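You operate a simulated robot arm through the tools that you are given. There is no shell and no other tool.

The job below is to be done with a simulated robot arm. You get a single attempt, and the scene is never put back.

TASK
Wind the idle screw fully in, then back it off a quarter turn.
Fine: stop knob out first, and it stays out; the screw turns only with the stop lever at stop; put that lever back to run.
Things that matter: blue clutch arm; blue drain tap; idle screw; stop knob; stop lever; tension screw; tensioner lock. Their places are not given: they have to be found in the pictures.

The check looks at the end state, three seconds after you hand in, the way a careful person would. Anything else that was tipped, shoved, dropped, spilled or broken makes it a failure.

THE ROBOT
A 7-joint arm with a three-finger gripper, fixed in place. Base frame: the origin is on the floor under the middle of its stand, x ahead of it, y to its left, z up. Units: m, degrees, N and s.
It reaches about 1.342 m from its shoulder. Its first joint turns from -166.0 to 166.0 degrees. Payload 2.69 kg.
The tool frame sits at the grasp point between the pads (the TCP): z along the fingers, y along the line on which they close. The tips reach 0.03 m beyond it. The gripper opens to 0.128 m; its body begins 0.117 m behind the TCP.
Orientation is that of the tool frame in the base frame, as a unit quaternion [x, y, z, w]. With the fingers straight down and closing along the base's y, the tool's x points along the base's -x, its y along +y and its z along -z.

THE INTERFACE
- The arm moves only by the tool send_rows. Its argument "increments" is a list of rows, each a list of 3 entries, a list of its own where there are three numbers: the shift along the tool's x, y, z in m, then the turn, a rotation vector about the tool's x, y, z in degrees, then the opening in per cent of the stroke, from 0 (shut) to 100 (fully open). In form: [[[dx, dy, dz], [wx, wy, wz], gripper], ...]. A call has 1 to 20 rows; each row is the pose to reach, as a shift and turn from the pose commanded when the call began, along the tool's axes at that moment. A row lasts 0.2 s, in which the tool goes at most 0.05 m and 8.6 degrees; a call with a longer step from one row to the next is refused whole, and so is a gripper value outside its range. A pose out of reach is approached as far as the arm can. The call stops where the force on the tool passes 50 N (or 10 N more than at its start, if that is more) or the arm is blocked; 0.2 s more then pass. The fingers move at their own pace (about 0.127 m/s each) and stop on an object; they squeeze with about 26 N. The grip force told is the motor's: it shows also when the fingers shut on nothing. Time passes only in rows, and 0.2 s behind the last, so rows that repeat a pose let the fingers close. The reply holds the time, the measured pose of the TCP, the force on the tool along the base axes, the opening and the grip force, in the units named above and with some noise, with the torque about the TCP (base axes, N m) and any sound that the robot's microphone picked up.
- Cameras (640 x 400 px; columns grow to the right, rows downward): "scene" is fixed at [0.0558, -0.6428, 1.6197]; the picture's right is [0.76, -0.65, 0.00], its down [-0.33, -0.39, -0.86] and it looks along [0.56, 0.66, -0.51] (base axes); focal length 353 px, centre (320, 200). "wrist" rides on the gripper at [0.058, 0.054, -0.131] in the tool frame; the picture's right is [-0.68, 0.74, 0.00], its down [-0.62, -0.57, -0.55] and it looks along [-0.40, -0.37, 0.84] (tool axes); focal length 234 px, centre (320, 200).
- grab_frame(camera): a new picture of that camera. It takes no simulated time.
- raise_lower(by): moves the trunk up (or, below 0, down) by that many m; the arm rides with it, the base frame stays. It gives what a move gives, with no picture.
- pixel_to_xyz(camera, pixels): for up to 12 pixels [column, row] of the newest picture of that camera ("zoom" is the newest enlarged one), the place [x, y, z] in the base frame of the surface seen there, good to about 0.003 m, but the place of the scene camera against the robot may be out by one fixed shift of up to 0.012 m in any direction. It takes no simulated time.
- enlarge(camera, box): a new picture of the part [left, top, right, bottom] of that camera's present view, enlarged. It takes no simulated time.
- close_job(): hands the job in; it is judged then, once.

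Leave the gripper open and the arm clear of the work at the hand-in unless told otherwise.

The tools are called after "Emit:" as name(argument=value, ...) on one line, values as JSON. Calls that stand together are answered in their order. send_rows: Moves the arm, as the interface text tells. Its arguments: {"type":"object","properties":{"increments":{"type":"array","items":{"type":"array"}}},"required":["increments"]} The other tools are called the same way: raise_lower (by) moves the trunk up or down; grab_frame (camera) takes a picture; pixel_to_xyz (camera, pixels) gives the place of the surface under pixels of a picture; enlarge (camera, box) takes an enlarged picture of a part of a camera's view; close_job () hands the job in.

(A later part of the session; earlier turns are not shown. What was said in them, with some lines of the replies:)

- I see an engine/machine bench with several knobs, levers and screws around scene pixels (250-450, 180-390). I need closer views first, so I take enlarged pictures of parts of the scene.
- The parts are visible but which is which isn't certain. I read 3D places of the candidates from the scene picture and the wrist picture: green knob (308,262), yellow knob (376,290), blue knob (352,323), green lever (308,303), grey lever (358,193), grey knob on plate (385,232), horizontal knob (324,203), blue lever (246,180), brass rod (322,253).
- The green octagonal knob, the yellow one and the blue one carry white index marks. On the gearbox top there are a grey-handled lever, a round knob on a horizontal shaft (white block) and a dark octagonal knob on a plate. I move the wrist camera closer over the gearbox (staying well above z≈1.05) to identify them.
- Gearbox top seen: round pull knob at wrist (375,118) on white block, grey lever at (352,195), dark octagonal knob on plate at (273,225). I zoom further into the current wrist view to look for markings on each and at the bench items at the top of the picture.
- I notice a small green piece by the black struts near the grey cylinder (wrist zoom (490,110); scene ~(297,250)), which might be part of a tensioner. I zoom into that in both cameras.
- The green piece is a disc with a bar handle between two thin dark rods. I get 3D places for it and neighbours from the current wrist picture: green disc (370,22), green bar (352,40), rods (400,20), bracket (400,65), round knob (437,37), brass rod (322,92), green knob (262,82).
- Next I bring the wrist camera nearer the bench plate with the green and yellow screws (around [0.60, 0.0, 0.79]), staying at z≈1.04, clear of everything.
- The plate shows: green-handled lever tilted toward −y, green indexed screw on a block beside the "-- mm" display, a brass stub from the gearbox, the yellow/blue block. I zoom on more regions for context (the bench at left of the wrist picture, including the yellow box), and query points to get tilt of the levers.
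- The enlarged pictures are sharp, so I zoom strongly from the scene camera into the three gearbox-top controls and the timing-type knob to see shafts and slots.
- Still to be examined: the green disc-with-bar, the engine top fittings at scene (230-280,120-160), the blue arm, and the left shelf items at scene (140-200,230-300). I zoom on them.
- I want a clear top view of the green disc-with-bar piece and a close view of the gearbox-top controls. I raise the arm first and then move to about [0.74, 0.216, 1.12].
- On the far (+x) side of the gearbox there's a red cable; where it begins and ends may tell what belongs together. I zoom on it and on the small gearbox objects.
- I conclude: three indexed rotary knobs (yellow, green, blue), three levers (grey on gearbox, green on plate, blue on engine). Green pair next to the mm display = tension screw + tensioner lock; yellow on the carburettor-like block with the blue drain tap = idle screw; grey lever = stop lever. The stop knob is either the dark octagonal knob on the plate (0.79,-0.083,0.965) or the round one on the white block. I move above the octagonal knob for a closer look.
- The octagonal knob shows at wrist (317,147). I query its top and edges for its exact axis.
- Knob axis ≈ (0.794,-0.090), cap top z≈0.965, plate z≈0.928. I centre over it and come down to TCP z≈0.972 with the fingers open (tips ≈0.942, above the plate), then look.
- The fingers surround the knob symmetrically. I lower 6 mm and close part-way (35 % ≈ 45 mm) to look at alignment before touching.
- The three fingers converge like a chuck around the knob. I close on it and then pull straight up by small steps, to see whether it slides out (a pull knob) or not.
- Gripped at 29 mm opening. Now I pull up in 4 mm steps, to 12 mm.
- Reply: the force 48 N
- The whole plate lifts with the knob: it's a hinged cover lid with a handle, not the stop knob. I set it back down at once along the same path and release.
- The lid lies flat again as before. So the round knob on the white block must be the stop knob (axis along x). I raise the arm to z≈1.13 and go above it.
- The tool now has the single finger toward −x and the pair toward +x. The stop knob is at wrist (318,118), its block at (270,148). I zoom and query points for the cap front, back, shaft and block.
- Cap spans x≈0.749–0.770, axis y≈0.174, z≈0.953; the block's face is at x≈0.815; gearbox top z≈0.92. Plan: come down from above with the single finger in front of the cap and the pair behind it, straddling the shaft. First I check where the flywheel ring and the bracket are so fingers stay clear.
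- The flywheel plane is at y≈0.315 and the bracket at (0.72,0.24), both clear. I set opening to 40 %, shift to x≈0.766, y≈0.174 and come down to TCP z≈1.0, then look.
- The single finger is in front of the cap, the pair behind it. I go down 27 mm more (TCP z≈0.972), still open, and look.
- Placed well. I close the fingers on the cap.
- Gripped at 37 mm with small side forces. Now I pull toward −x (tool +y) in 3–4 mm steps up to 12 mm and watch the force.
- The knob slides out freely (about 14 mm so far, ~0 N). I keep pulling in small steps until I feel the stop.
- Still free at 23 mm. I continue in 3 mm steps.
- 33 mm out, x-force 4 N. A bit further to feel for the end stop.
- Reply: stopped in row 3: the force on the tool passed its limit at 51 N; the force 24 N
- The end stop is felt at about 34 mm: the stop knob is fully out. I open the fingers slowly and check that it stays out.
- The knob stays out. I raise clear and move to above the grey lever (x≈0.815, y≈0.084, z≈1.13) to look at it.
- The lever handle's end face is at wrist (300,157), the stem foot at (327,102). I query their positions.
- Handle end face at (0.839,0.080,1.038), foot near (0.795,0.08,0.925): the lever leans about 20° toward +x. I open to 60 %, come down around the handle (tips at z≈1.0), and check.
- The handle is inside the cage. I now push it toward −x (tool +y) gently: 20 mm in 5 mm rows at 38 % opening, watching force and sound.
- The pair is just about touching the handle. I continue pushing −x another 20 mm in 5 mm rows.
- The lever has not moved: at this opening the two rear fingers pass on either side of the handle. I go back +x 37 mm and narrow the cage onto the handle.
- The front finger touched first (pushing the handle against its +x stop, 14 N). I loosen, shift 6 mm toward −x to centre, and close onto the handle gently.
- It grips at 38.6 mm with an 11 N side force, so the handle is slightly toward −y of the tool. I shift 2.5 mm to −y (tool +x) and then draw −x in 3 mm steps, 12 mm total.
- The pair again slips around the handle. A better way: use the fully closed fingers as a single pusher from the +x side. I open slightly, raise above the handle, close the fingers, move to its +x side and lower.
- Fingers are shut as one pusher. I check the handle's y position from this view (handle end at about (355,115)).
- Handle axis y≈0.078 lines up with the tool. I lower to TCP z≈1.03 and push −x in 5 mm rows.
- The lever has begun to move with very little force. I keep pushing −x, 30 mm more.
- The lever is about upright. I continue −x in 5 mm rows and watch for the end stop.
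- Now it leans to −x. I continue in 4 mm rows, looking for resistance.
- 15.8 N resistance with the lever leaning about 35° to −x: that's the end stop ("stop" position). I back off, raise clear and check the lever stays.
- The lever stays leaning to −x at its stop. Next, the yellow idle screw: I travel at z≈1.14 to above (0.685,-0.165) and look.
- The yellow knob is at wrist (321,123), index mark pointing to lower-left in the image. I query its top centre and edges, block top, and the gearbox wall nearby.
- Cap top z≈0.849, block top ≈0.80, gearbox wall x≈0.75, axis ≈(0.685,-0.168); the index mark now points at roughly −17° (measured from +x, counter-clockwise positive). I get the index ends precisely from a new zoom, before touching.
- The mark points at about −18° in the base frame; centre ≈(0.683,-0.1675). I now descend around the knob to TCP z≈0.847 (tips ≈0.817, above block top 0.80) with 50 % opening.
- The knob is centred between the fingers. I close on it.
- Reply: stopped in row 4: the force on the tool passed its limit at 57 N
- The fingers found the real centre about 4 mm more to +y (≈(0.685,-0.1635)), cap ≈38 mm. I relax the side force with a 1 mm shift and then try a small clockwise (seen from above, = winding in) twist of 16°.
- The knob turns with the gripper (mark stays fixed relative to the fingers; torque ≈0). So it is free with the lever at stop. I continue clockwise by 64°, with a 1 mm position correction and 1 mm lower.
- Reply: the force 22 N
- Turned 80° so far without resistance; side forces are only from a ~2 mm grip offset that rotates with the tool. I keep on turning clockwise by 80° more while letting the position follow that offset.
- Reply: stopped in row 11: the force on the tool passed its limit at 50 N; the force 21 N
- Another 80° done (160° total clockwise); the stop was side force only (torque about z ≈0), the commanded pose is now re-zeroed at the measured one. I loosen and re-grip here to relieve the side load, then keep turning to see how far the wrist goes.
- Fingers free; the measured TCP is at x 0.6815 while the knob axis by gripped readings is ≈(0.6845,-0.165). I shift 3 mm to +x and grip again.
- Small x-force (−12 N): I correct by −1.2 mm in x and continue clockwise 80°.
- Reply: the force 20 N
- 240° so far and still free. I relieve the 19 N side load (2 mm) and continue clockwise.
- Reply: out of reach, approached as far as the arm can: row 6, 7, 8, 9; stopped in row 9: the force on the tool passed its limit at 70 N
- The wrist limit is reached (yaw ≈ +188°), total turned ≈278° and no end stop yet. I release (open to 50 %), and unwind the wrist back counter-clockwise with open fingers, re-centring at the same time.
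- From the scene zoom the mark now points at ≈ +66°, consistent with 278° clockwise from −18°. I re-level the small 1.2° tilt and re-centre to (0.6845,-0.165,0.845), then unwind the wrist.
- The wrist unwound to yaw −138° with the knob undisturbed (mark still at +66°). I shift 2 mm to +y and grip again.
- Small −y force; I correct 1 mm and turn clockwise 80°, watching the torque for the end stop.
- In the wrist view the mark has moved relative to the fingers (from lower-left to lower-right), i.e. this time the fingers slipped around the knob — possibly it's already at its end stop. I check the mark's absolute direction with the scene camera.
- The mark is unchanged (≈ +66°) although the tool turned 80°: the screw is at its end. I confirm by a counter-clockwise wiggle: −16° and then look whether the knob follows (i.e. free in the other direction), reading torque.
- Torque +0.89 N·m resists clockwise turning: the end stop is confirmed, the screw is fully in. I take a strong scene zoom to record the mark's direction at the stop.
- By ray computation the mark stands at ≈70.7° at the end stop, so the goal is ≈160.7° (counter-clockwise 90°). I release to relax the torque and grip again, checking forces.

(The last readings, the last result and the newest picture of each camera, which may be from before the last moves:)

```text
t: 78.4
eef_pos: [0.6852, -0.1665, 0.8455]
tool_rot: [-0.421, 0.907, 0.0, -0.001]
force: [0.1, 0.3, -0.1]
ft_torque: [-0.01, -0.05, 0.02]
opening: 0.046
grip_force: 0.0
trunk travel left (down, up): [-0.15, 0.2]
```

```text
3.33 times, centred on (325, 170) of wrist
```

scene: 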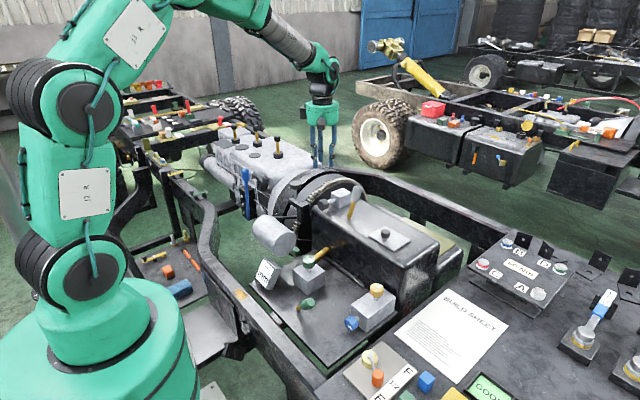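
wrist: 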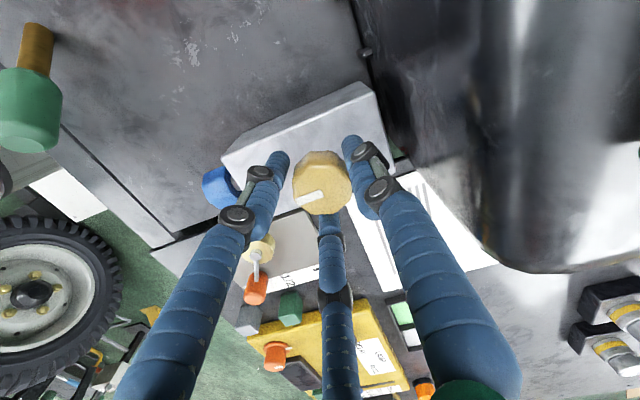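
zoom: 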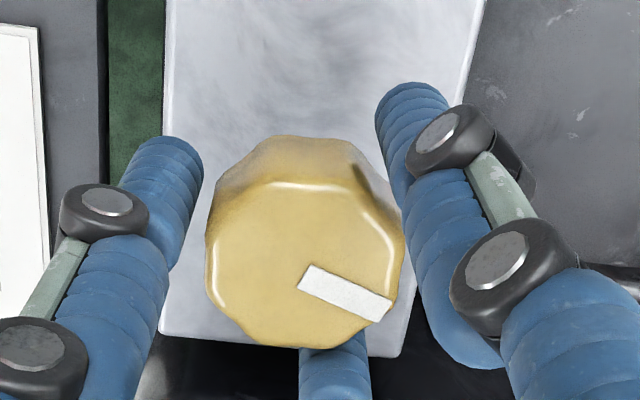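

The mark is unchanged after release. I grip again and check that gripping alone did not move it.

Emit:
send_rows(increments=[[[0, 0, 0], [0, 0, 0], 28], [[0, 0, 0], [0, 0, 0], 12], [[0, 0, 0], [0, 0, 0], 5], [[0, 0, 0], [0, 0, 0], 5]])

Emit:
enlarge(camera="scene", box=[364, 276, 388, 300])

Emit:
enlarge(camera="wrist", box=[250, 110, 400, 230])

```text
t: 79.4
eef_pos: [0.6853, -0.163, 0.8461]
tool_rot: [-0.421, 0.907, 0.0, -0.001]
force: [-5.2, -0.6, 1.3]
ft_torque: [-0.09, 0.23, 0.04]
opening: 0.0381
grip_force: 44.7
trunk travel left (down, up): [-0.15, 0.2]
```

```text
16.00 times, centred on (376, 288) of scene
```

zoom: 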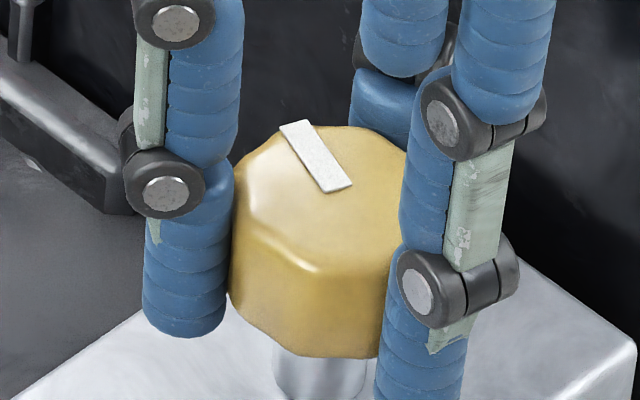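

```text
3.33 times, centred on (325, 170) of wrist
```

zoom: 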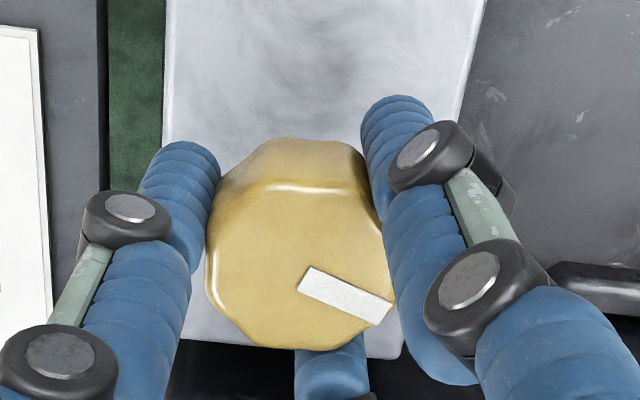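

Mark unchanged, torque ≈0. Now I back it off: 90° counter-clockwise in 7.5° rows.

Emit:
send_rows(increments=[[[0, 0, 0], [0, 0, -7.5], 5], [[0, 0, 0], [0, 0, -15], 5], [[0, 0, 0], [0, 0, -22.5], 5], [[0, 0, 0], [0, 0, -30], 5], [[0, 0, 0], [0, 0, -37.5], 5], [[0, 0, 0], [0, 0, -45], 5], [[0, 0, 0], [0, 0, -52.5], 5], [[0, 0, 0], [0, 0, -60], 5], [[0, 0, 0], [0, 0, -67.5], 5], [[0, 0, 0], [0, 0, -75], 5], [[0, 0, 0], [0, 0, -82.5], 5], [[0, 0, 0], [0, 0, -90], 5], [[0, 0, 0], [0, 0, -90], 5]])

Emit:
enlarge(camera="scene", box=[364, 276, 388, 300])

Emit:
enlarge(camera="wrist", box=[250, 110, 400, 230])

```text
t: 82.2
eef_pos: [0.6852, -0.1655, 0.8466]
tool_rot: [0.939, -0.343, 0.0, 0.001]
force: [-2.7, -2.8, -3.0]
ft_torque: [-0.1, -0.07, 0.07]
opening: 0.0379
grip_force: 45.0
trunk travel left (down, up): [-0.15, 0.2]
```

```text
16.00 times, centred on (376, 288) of scene
```

zoom: 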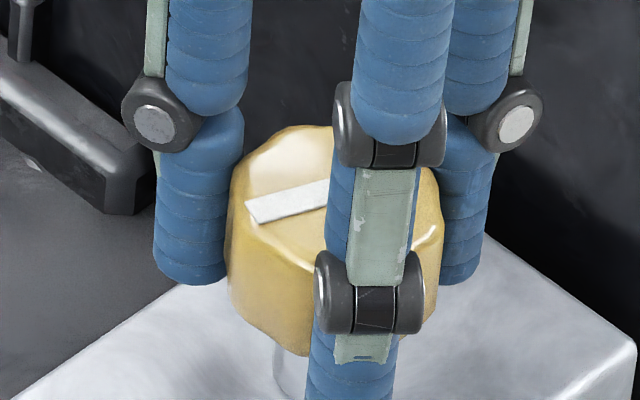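

```text
3.33 times, centred on (325, 170) of wrist
```

zoom: 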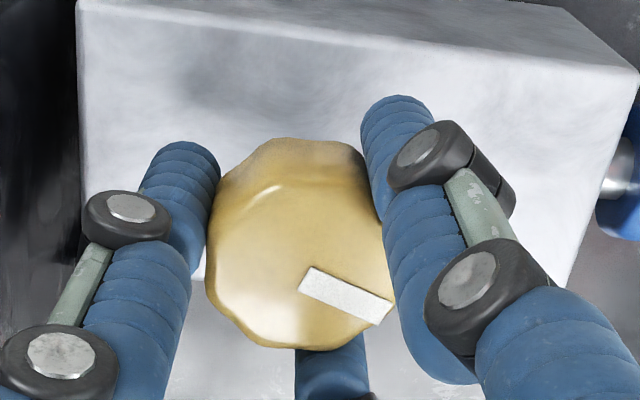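

The knob followed exactly 90°. I release it, opening slowly, and raise clear.

Emit:
send_rows(increments=[[[0, 0, 0], [0, 0, 0], 34], [[0, 0, 0], [0, 0, 0], 45], [[0, 0, 0], [0, 0, 0], 55], [[0, 0, -0.03], [0, 0, 0], 55], [[0, 0, -0.075], [0, 0, 0], 55], [[0, 0, -0.12], [0, 0, 0], 55], [[0, 0, -0.16], [0, 0, 0], 55], [[0, 0, -0.16], [0, 0, 0], 55]])

Emit:
enlarge(camera="scene", box=[364, 276, 388, 300])

Emit:
grab_frame(camera="wrist")

```text
t: 84.0
eef_pos: [0.6828, -0.1628, 1.0062]
tool_rot: [0.939, -0.344, 0.001, 0.002]
force: [0.4, -0.5, 0.4]
ft_torque: [0.0, -0.02, -0.02]
opening: 0.0704
grip_force: 0.1
trunk travel left (down, up): [-0.15, 0.2]
```

```text
16.00 times, centred on (376, 288) of scene
```

zoom: 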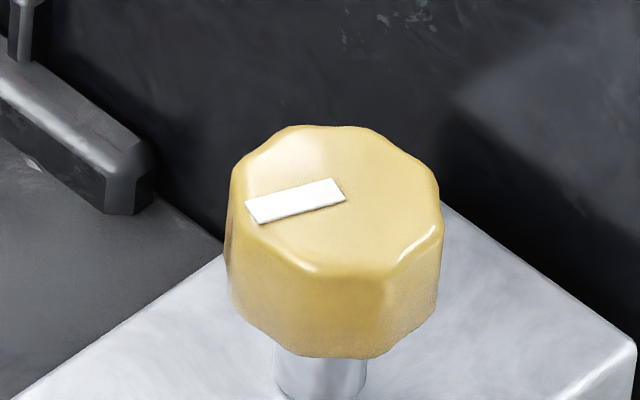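

```text
taken
```

wrist: 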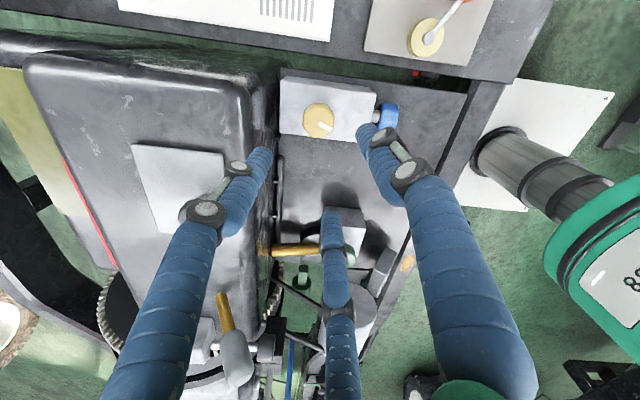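

By the same ray computation the mark now stands at ≈158° vs 70.7° at the stop: about 88–90° backed off, as intended (tool measured 90.1°). Next: return the stop lever to run. I raise to z≈1.14 and turn the tool back to yaw −90°.

Emit:
send_rows(increments=[[[0, 0, -0.03], [0, 0, 0], 40], [[0, 0, -0.07], [0, 0, 0], 20], [[0, 0, -0.11], [0, 0, 0], 0], [[0, 0, -0.135], [0, 0, 0], 0], [[0, 0, -0.135], [0, 0, 8.3], 0], [[0, 0, -0.135], [0, 0, 16.6], 0], [[0, 0, -0.135], [0, 0, 25], 0], [[0, 0, -0.135], [0, 0, 33.3], 0], [[0, 0, -0.135], [0, 0, 41.6], 0], [[0, 0, -0.135], [0, 0, 50], 0], [[0, 0, -0.135], [0, 0, 50], 0]])

Emit:
grab_frame(camera="wrist")

Emit:
grab_frame(camera="scene")

```text
t: 86.4
eef_pos: [0.6859, -0.1632, 1.141]
tool_rot: [-0.705, 0.709, -0.001, -0.002]
force: [-0.1, -0.5, 0.8]
ft_torque: [0.01, 0.02, 0.0]
opening: 0.0021
grip_force: 26.3
trunk travel left (down, up): [-0.15, 0.2]
```

```text
taken
```

wrist: 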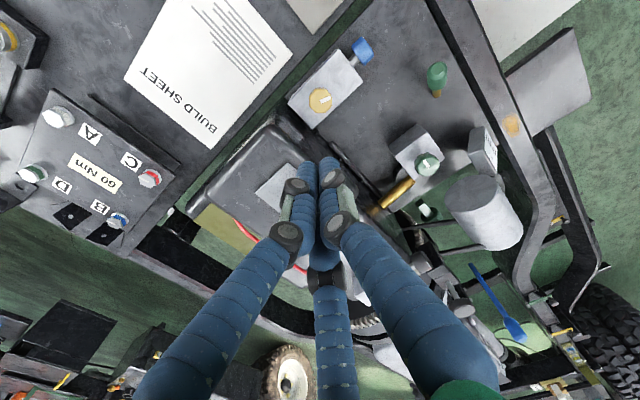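

```text
taken
```

scene: 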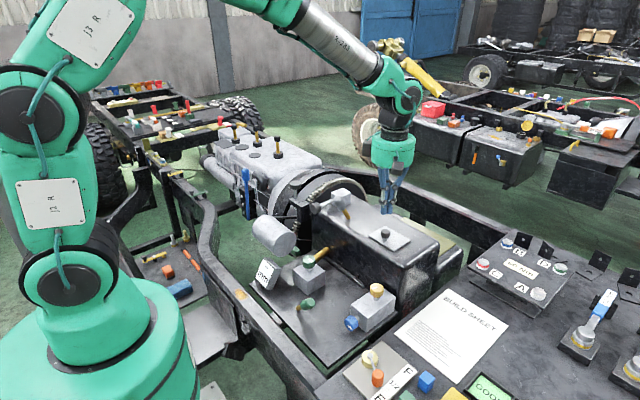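

I locate the lever handle in the new scene picture: end face around (337,198), body (342,202), stem (347,211).

Emit:
pixel_to_xyz(camera="scene", pixels=[[337, 198], [338, 199], [341, 202], [343, 205], [347, 212], [349, 216], [314, 209], [325, 204]])

Emit:
enlarge(camera="scene", box=[310, 170, 390, 225])

```text
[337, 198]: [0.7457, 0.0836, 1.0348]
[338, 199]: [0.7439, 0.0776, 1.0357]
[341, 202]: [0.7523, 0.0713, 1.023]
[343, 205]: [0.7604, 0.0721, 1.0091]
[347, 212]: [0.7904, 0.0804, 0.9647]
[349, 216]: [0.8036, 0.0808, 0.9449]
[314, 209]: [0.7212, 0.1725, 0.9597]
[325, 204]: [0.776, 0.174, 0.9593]
```

```text
7.27 times, centred on (350, 198) of scene
```

zoom: 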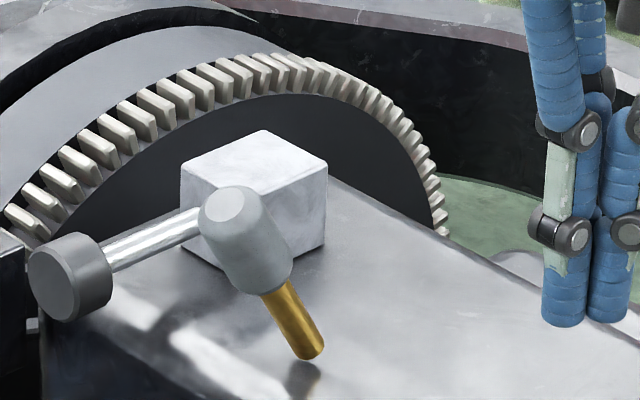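

The handle end is now near (0.745,0.078,1.033). With fingers shut I go to the −x side of it (x≈0.69, y≈0.078), lower to TCP z≈1.025.

Emit:
send_rows(increments=[[[-0.04, -0.001, 0], [0, 0, 0], 0], [[-0.08, -0.002, 0], [0, 0, 0], 0], [[-0.12, -0.002, 0], [0, 0, 0], 0], [[-0.16, -0.003, 0], [0, 0, 0], 0], [[-0.2, -0.003, 0], [0, 0, 0], 0], [[-0.241, -0.003, 0], [0, 0, 0], 0], [[-0.241, -0.003, 0.04], [0, 0, 0], 0], [[-0.241, -0.003, 0.08], [0, 0, 0], 0], [[-0.241, -0.003, 0.114], [0, 0, 0], 0], [[-0.241, -0.003, 0.114], [0, 0, 0], 0]])

Emit:
grab_frame(camera="wrist")

Emit:
enlarge(camera="scene", box=[300, 160, 390, 225])

```text
t: 88.6
eef_pos: [0.6904, 0.0764, 1.0268]
tool_rot: [-0.706, 0.709, -0.001, -0.002]
force: [0.0, 0.7, -0.1]
ft_torque: [-0.04, 0.05, -0.07]
opening: 0.0021
grip_force: 25.9
trunk travel left (down, up): [-0.15, 0.2]
```

```text
taken
```

wrist: 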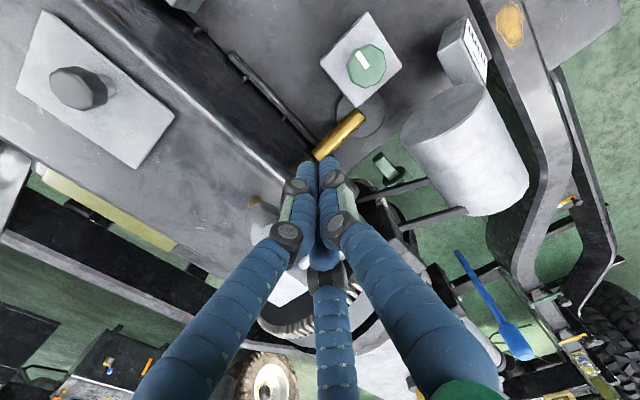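

```text
6.15 times, centred on (345, 192) of scene
```

zoom: 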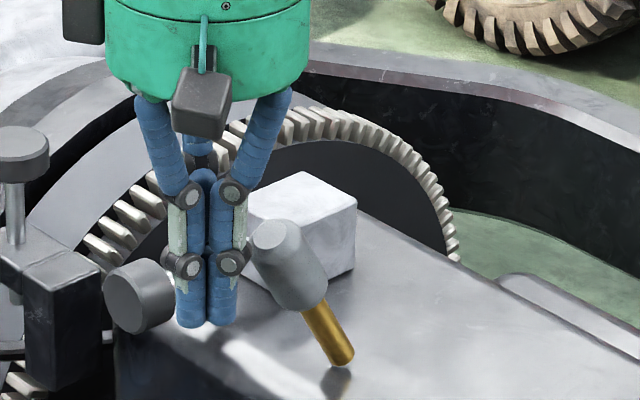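

The shut fingers stand on the −x side of the handle. I push +x (tool −y) in 5 mm rows, 80 mm.

Emit:
send_rows(increments=[[[0, -0.005, 0], [0, 0, 0], 0], [[0, -0.01, 0], [0, 0, 0], 0], [[0, -0.015, 0], [0, 0, 0], 0], [[0, -0.02, 0], [0, 0, 0], 0], [[0, -0.025, 0], [0, 0, 0], 0], [[0, -0.03, 0], [0, 0, 0], 0], [[0, -0.035, 0], [0, 0, 0], 0], [[0, -0.04, 0], [0, 0, 0], 0], [[0, -0.045, 0], [0, 0, 0], 0], [[0, -0.05, 0], [0, 0, 0], 0], [[0, -0.055, 0], [0, 0, 0], 0], [[0, -0.06, 0], [0, 0, 0], 0], [[0, -0.065, 0], [0, 0, 0], 0], [[0, -0.07, 0], [0, 0, 0], 0], [[0, -0.075, 0], [0, 0, 0], 0], [[0, -0.08, 0], [0, 0, 0], 0], [[0, -0.08, 0], [0, 0, 0], 0]])

Emit:
enlarge(camera="scene", box=[300, 160, 390, 225])

```text
t: 92.2
eef_pos: [0.7706, 0.0764, 1.0258]
tool_rot: [-0.705, 0.709, -0.002, -0.002]
force: [0.2, -0.7, 0.5]
ft_torque: [0.0, -0.03, -0.01]
opening: 0.0022
grip_force: 26.2
trunk travel left (down, up): [-0.15, 0.2]
```

```text
6.15 times, centred on (345, 192) of scene
```

zoom: 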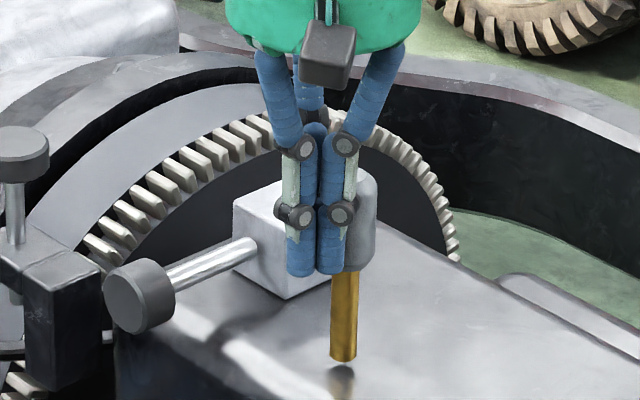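

The lever is about upright. I continue +x in 4 mm rows until the run-side stop is felt.

Emit:
send_rows(increments=[[[0, -0.004, 0], [0, 0, 0], 0], [[0, -0.008, 0], [0, 0, 0], 0], [[0, -0.012, 0], [0, 0, 0], 0], [[0, -0.016, 0], [0, 0, 0], 0], [[0, -0.02, 0], [0, 0, 0], 0], [[0, -0.024, 0], [0, 0, 0], 0], [[0, -0.024, 0], [0, 0, 0], 0]])

Emit:
enlarge(camera="scene", box=[310, 160, 400, 225])

```text
t: 93.8
eef_pos: [0.7928, 0.0757, 1.0265]
tool_rot: [-0.705, 0.709, -0.001, -0.002]
force: [-0.1, 0.7, 0.2]
ft_torque: [0.02, 0.02, -0.02]
opening: 0.002
grip_force: 26.0
trunk travel left (down, up): [-0.15, 0.2]
```

```text
6.15 times, centred on (355, 192) of scene
```

zoom: 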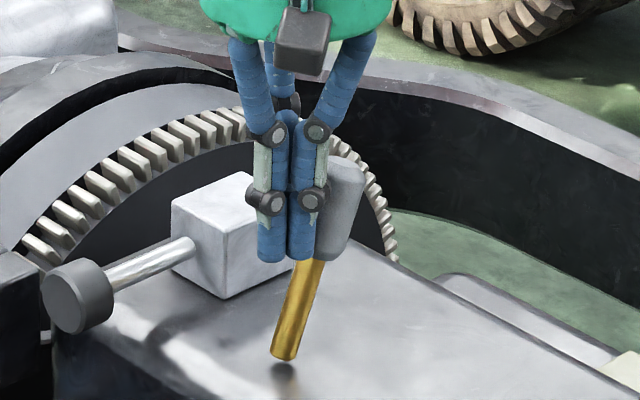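

It's nearly in the original attitude. A few more millimetres until contact with the stop.

Emit:
send_rows(increments=[[[0, -0.003, 0], [0, 0, 0], 0], [[0, -0.006, 0], [0, 0, 0], 0], [[0, -0.009, 0], [0, 0, 0], 0], [[0, -0.009, 0], [0, 0, 0], 0]])

Emit:
enlarge(camera="scene", box=[310, 160, 400, 225])

```text
t: 94.8
eef_pos: [0.7984, 0.0768, 1.0248]
tool_rot: [-0.706, 0.708, 0.0, -0.003]
force: [-41.0, -0.9, 6.2]
ft_torque: [0.02, 1.06, 0.26]
opening: 0.0019
grip_force: 25.8
trunk travel left (down, up): [-0.15, 0.2]
```

```text
6.15 times, centred on (355, 192) of scene
```

zoom: 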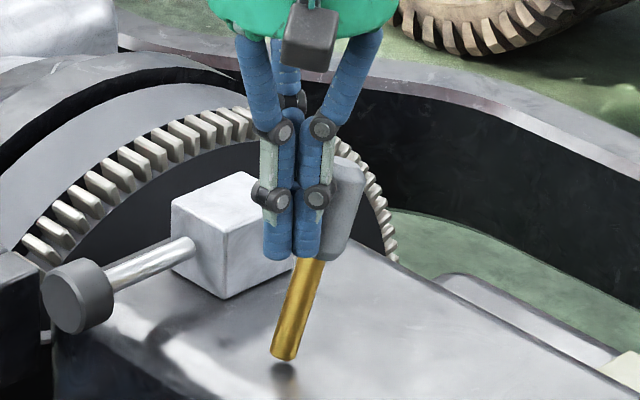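

The run-side stop is felt (41 N). I back off to −x, raise clear, and look at lever, stop knob and screw.

Emit:
send_rows(increments=[[[0, 0.01, 0], [0, 0, 0], 0], [[0, 0.03, 0], [0, 0, 0], 0], [[0, 0.03, -0.04], [0, 0, 0], 0], [[0, 0.03, -0.08], [0, 0, 0], 0], [[0, 0.03, -0.12], [0, 0, 0], 0], [[0, 0.03, -0.12], [0, 0, 0], 0]])

Emit:
enlarge(camera="scene", box=[310, 160, 400, 225])

Emit:
enlarge(camera="scene", box=[364, 276, 388, 300])

Emit:
grab_frame(camera="scene")

```text
t: 96.2
eef_pos: [0.7728, 0.0754, 1.1487]
tool_rot: [-0.705, 0.709, -0.001, -0.002]
force: [1.0, 0.5, -0.4]
ft_torque: [0.06, -0.04, 0.04]
opening: 0.0021
grip_force: 25.9
trunk travel left (down, up): [-0.15, 0.2]
```

```text
6.15 times, centred on (355, 192) of scene
```

zoom: 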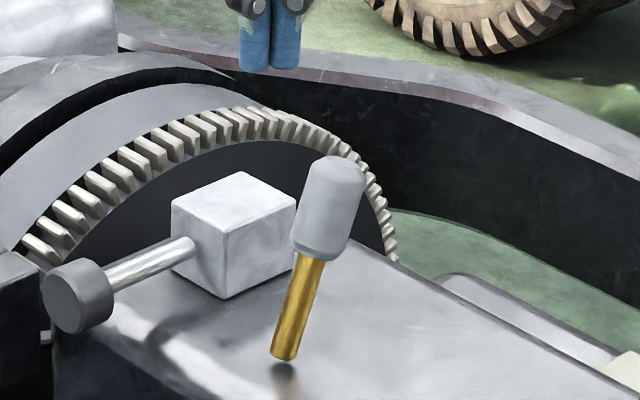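

```text
16.00 times, centred on (376, 288) of scene
```

zoom: 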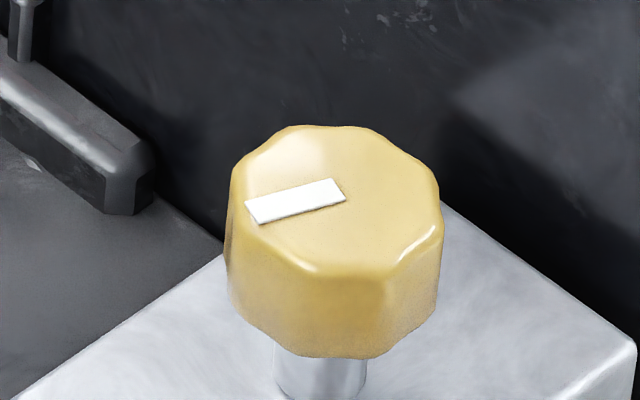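

```text
taken
```

scene: 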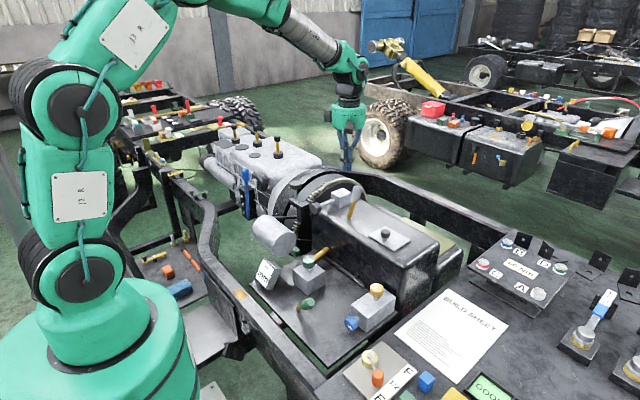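

The lever is back in its original attitude, the stop knob is still out and the mark is unchanged. I check that nothing else changed: the mm display, green screw and lever, blue tap, lid.

Emit:
enlarge(camera="scene", box=[230, 240, 420, 360])

Emit:
enlarge(camera="scene", box=[230, 160, 420, 270])

Emit:
enlarge(camera="scene", box=[250, 255, 300, 295])

Emit:
enlarge(camera="scene", box=[368, 220, 404, 246])

```text
3.33 times, centred on (325, 300) of scene
```

zoom: 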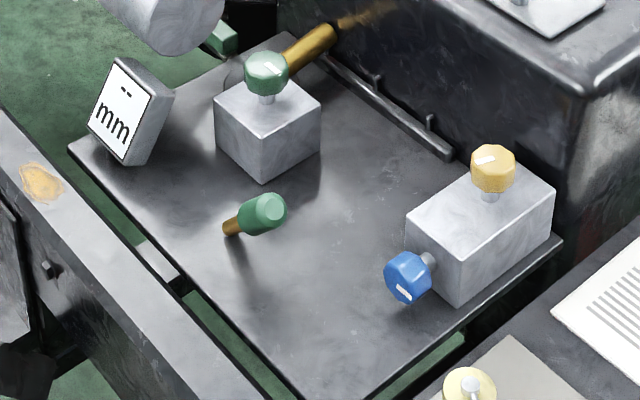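

```text
3.37 times, centred on (325, 215) of scene
```

zoom: 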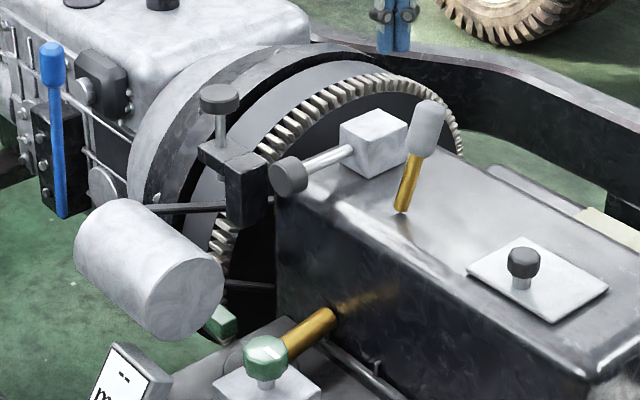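

```text
10.00 times, centred on (275, 275) of scene
```

zoom: 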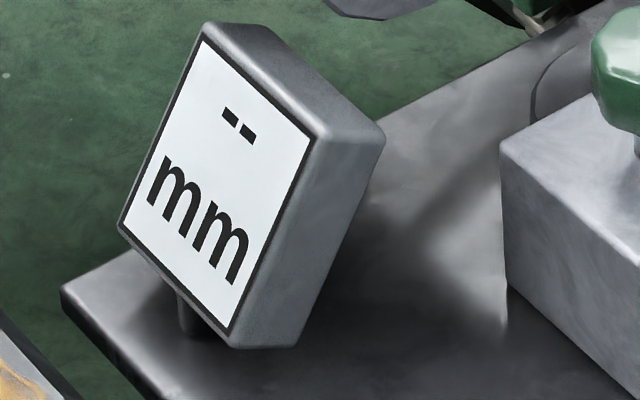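

```text
15.38 times, centred on (386, 233) of scene
```

zoom: 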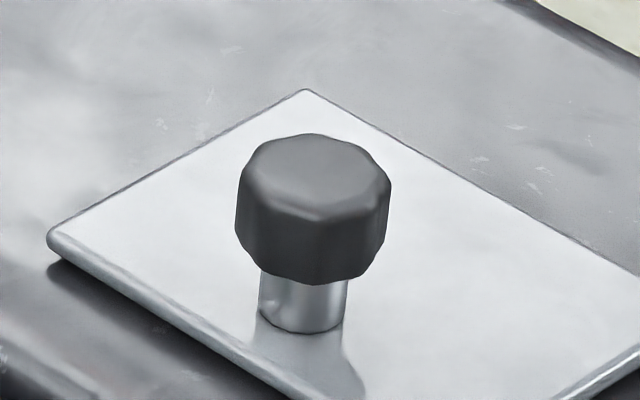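

All other parts look exactly as at the start (display, green screw and lever, blue tap, lid, clutch arm). As a last check that I identified the right lever, I'll test lightly that the yellow screw is now locked with the lever at run. I retrace my exact path back above the screw.

Emit:
send_rows(increments=[[[0.0, 0.03, 0.0], [0, 0, 0], 0], [[0.03, 0.06, 0.0], [0, 0, 0], 20], [[0.07, 0.086, 0.0], [0, 0, 0], 40], [[0.115, 0.086, 0.0], [0, 0, 0], 55], [[0.16, 0.086, 0.0], [0, 0, 0], 55], [[0.205, 0.086, 0.0], [0, 0, 0], 55], [[0.241, 0.086, 0.006], [0, 0, 0], 55], [[0.241, 0.086, 0.006], [0, 0, -8.3], 55], [[0.241, 0.086, 0.006], [0, 0, -16.6], 55], [[0.241, 0.086, 0.006], [0, 0, -25], 55], [[0.241, 0.086, 0.006], [0, 0, -33.3], 55], [[0.241, 0.086, 0.006], [0, 0, -41.6], 55], [[0.241, 0.086, 0.006], [0, 0, -50], 55], [[0.241, 0.086, 0.006], [0, 0, -50], 55]])

Emit:
send_rows(increments=[[[0, 0, 0.045], [0, 0, 0], 55], [[0, 0, 0.09], [0, 0, 0], 55], [[0, 0, 0.135], [0, 0, 0], 55], [[0, 0, 0.18], [0, 0, 0], 55], [[0, 0, 0.225], [0, 0, 0], 55], [[0, 0, 0.26], [0, 0, 0], 55], [[0, 0, 0.285], [0, 0, 0], 55], [[0, 0, 0.295], [0, 0, 0], 55], [[0, 0, 0.295], [0, 0, 0], 55]])

Emit:
enlarge(camera="wrist", box=[250, 110, 400, 230])

```text
t: 99.2
eef_pos: [0.6858, -0.1639, 1.1397]
tool_rot: [0.939, -0.343, -0.001, 0.002]
force: [0.1, 0.4, 0.3]
ft_torque: [0.0, 0.01, 0.01]
opening: 0.0699
grip_force: 0.1
trunk travel left (down, up): [-0.15, 0.2]
```

```text
t: 101.2
eef_pos: [0.6856, -0.1664, 0.8437]
tool_rot: [0.939, -0.344, 0.0, 0.002]
force: [-0.8, -0.7, -0.1]
ft_torque: [0.03, 0.02, 0.0]
opening: 0.0704
grip_force: 0.1
trunk travel left (down, up): [-0.15, 0.2]
```

```text
3.33 times, centred on (325, 170) of wrist
```

zoom: 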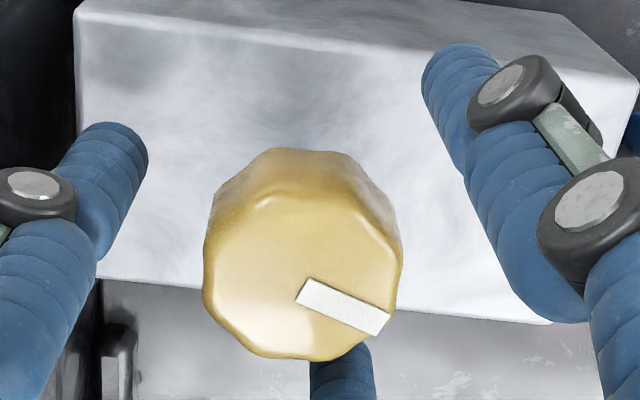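

Same pose as when I released. I close with only a light grip (27 %) and twist +6° clockwise, to see whether the knob follows (free) or the fingers slip (locked).

Emit:
send_rows(increments=[[[0, 0, 0], [0, 0, 0], 40], [[0, 0, 0], [0, 0, 0], 30], [[0, 0, 0], [0, 0, 0], 26], [[0, 0, 0], [0, 0, 0], 26]])

Emit:
enlarge(camera="scene", box=[364, 276, 388, 300])

Emit:
send_rows(increments=[[[0, 0, 0], [0, 0, 3], 26], [[0, 0, 0], [0, 0, 6], 26]])

Emit:
enlarge(camera="scene", box=[364, 276, 388, 300])

Emit:
enlarge(camera="wrist", box=[250, 110, 400, 230])

```text
t: 102.2
eef_pos: [0.6842, -0.1658, 0.8449]
tool_rot: [0.939, -0.343, 0.0, 0.002]
force: [-0.2, 9.2, 0.2]
ft_torque: [0.2, 0.04, -0.08]
opening: 0.0396
grip_force: 5.7
trunk travel left (down, up): [-0.15, 0.2]
```

```text
16.00 times, centred on (376, 288) of scene
```

zoom: 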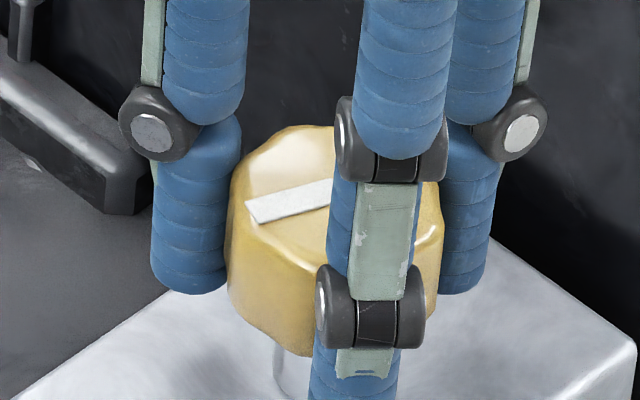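

```text
t: 102.8
eef_pos: [0.6845, -0.1656, 0.8451]
tool_rot: [0.92, -0.392, 0.0, 0.001]
force: [-5.2, 6.0, -0.6]
ft_torque: [0.06, 0.19, 0.1]
opening: 0.0397
grip_force: 4.3
trunk travel left (down, up): [-0.15, 0.2]
```

```text
16.00 times, centred on (376, 288) of scene
```

zoom: 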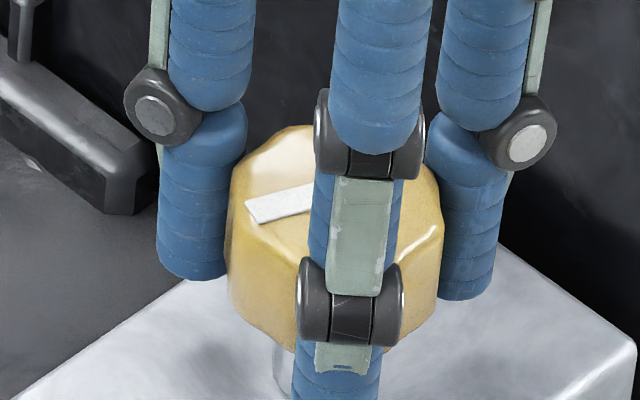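

```text
3.33 times, centred on (325, 170) of wrist
```

zoom: 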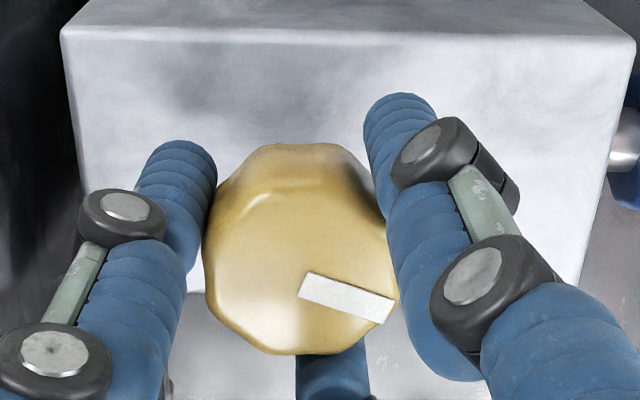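

The mark did not move (outer end still at (251,213) in the zoom) and a resisting torque appeared: the screw is locked with the lever at run, confirming lever and screw. I undo the twist, open, and raise away.

Emit:
send_rows(increments=[[[0, 0, 0], [0, 0, -3], 30], [[0, 0, 0], [0, 0, -6], 36], [[0, 0, 0], [0, 0, -6], 55], [[0, 0, 0], [0, 0, -6], 60], [[0, 0, -0.04], [0, 0, -6], 60], [[0, 0, -0.085], [0, 0, -6], 60], [[0, 0, -0.13], [0, 0, -6], 60], [[0, 0, -0.175], [0, 0, -6], 60], [[0, 0, -0.22], [0, 0, -6], 60], [[0, 0, -0.265], [0, 0, -6], 80], [[0, 0, -0.31], [0, 0, -6], 100], [[0, 0, -0.355], [0, 0, -6], 100], [[0, 0, -0.38], [0, 0, -6], 100]])

Emit:
enlarge(camera="scene", box=[364, 276, 388, 300])

Emit:
enlarge(camera="scene", box=[230, 160, 420, 270])

Emit:
grab_frame(camera="scene")

Emit:
enlarge(camera="scene", box=[344, 180, 372, 222])

```text
t: 105.6
eef_pos: [0.6867, -0.1636, 1.2258]
tool_rot: [0.939, -0.344, -0.001, 0.002]
force: [0.9, 0.6, 0.3]
ft_torque: [-0.03, 0.0, 0.0]
opening: 0.128
grip_force: 0.0
trunk travel left (down, up): [-0.15, 0.2]
```

```text
16.00 times, centred on (376, 288) of scene
```

zoom: 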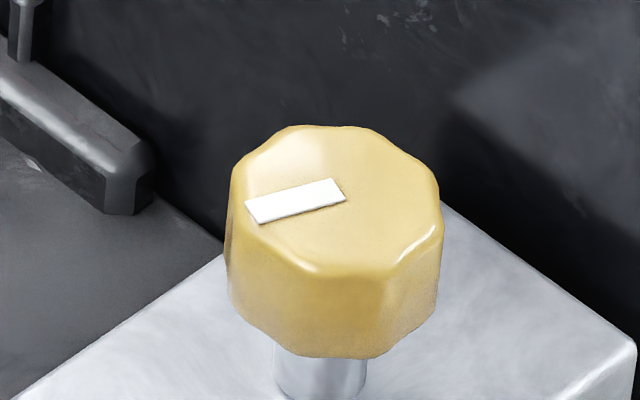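

```text
3.37 times, centred on (325, 215) of scene
```

zoom: 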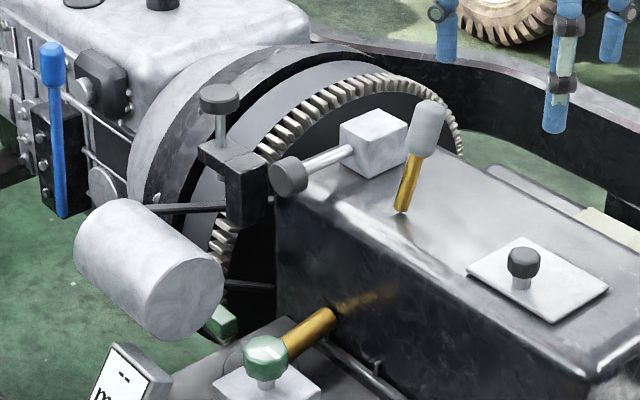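

```text
taken
```

scene: 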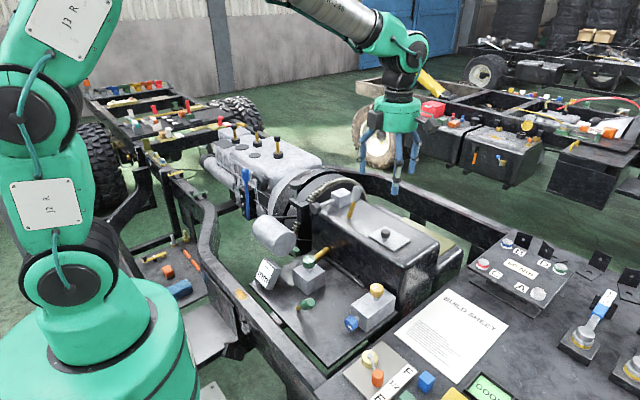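

```text
9.52 times, centred on (358, 201) of scene
```

zoom: 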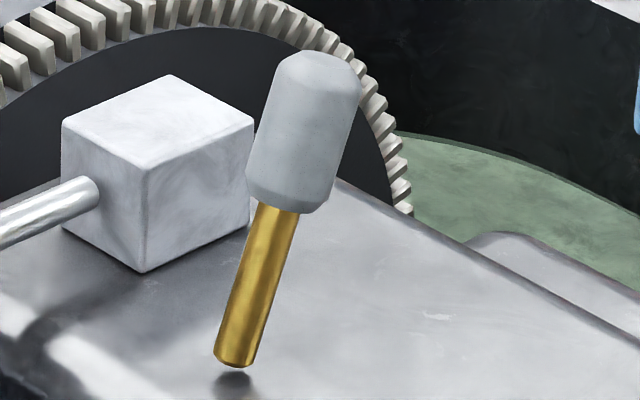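

The lever stands exactly as in the first picture (run). The stop knob is out, and the idle screw's mark is a quarter turn back from its end stop. The lid and other controls are unchanged, the gripper is open and the arm is clear at z≈1.23. I hand in the job.

Emit:
close_job()

```text
The job is handed in.
```

I wound the idle screw fully in and backed it off a quarter turn. The stop knob is out, the stop lever is back at run, and the job is handed in. I have not seen the result of the check.

- **Identification:** I took the yellow knob as the idle screw, the grey lever on the gearbox as the stop lever and the round knob on the white block as the stop knob. None of them carried a label.
- **Stop knob:** pulled out about 34 mm to its end stop. It has stayed out since.
- **Stop lever:** moved to stop before turning the screw, then returned to its original position against its end stop. In the last picture it looks the same as at the start.
- **Idle screw:** it turned about 278° clockwise before its end stop. I then turned it back 90° by the tool's reading; the pictures gave about 88°. A light twist after the lever was back at run did not move it, so it appears locked again.
- **One slip:** I first tried the dark octagonal knob, thinking it was the stop knob. It is the handle of a lid on the gearbox, and I lifted the lid about 8 mm before setting it back down. The lid looks the same as before.

In the last pictures the green screw and lever, the blue tap, the blue clutch arm and the mm display all look unchanged. The gripper is open and the arm is clear of the work.
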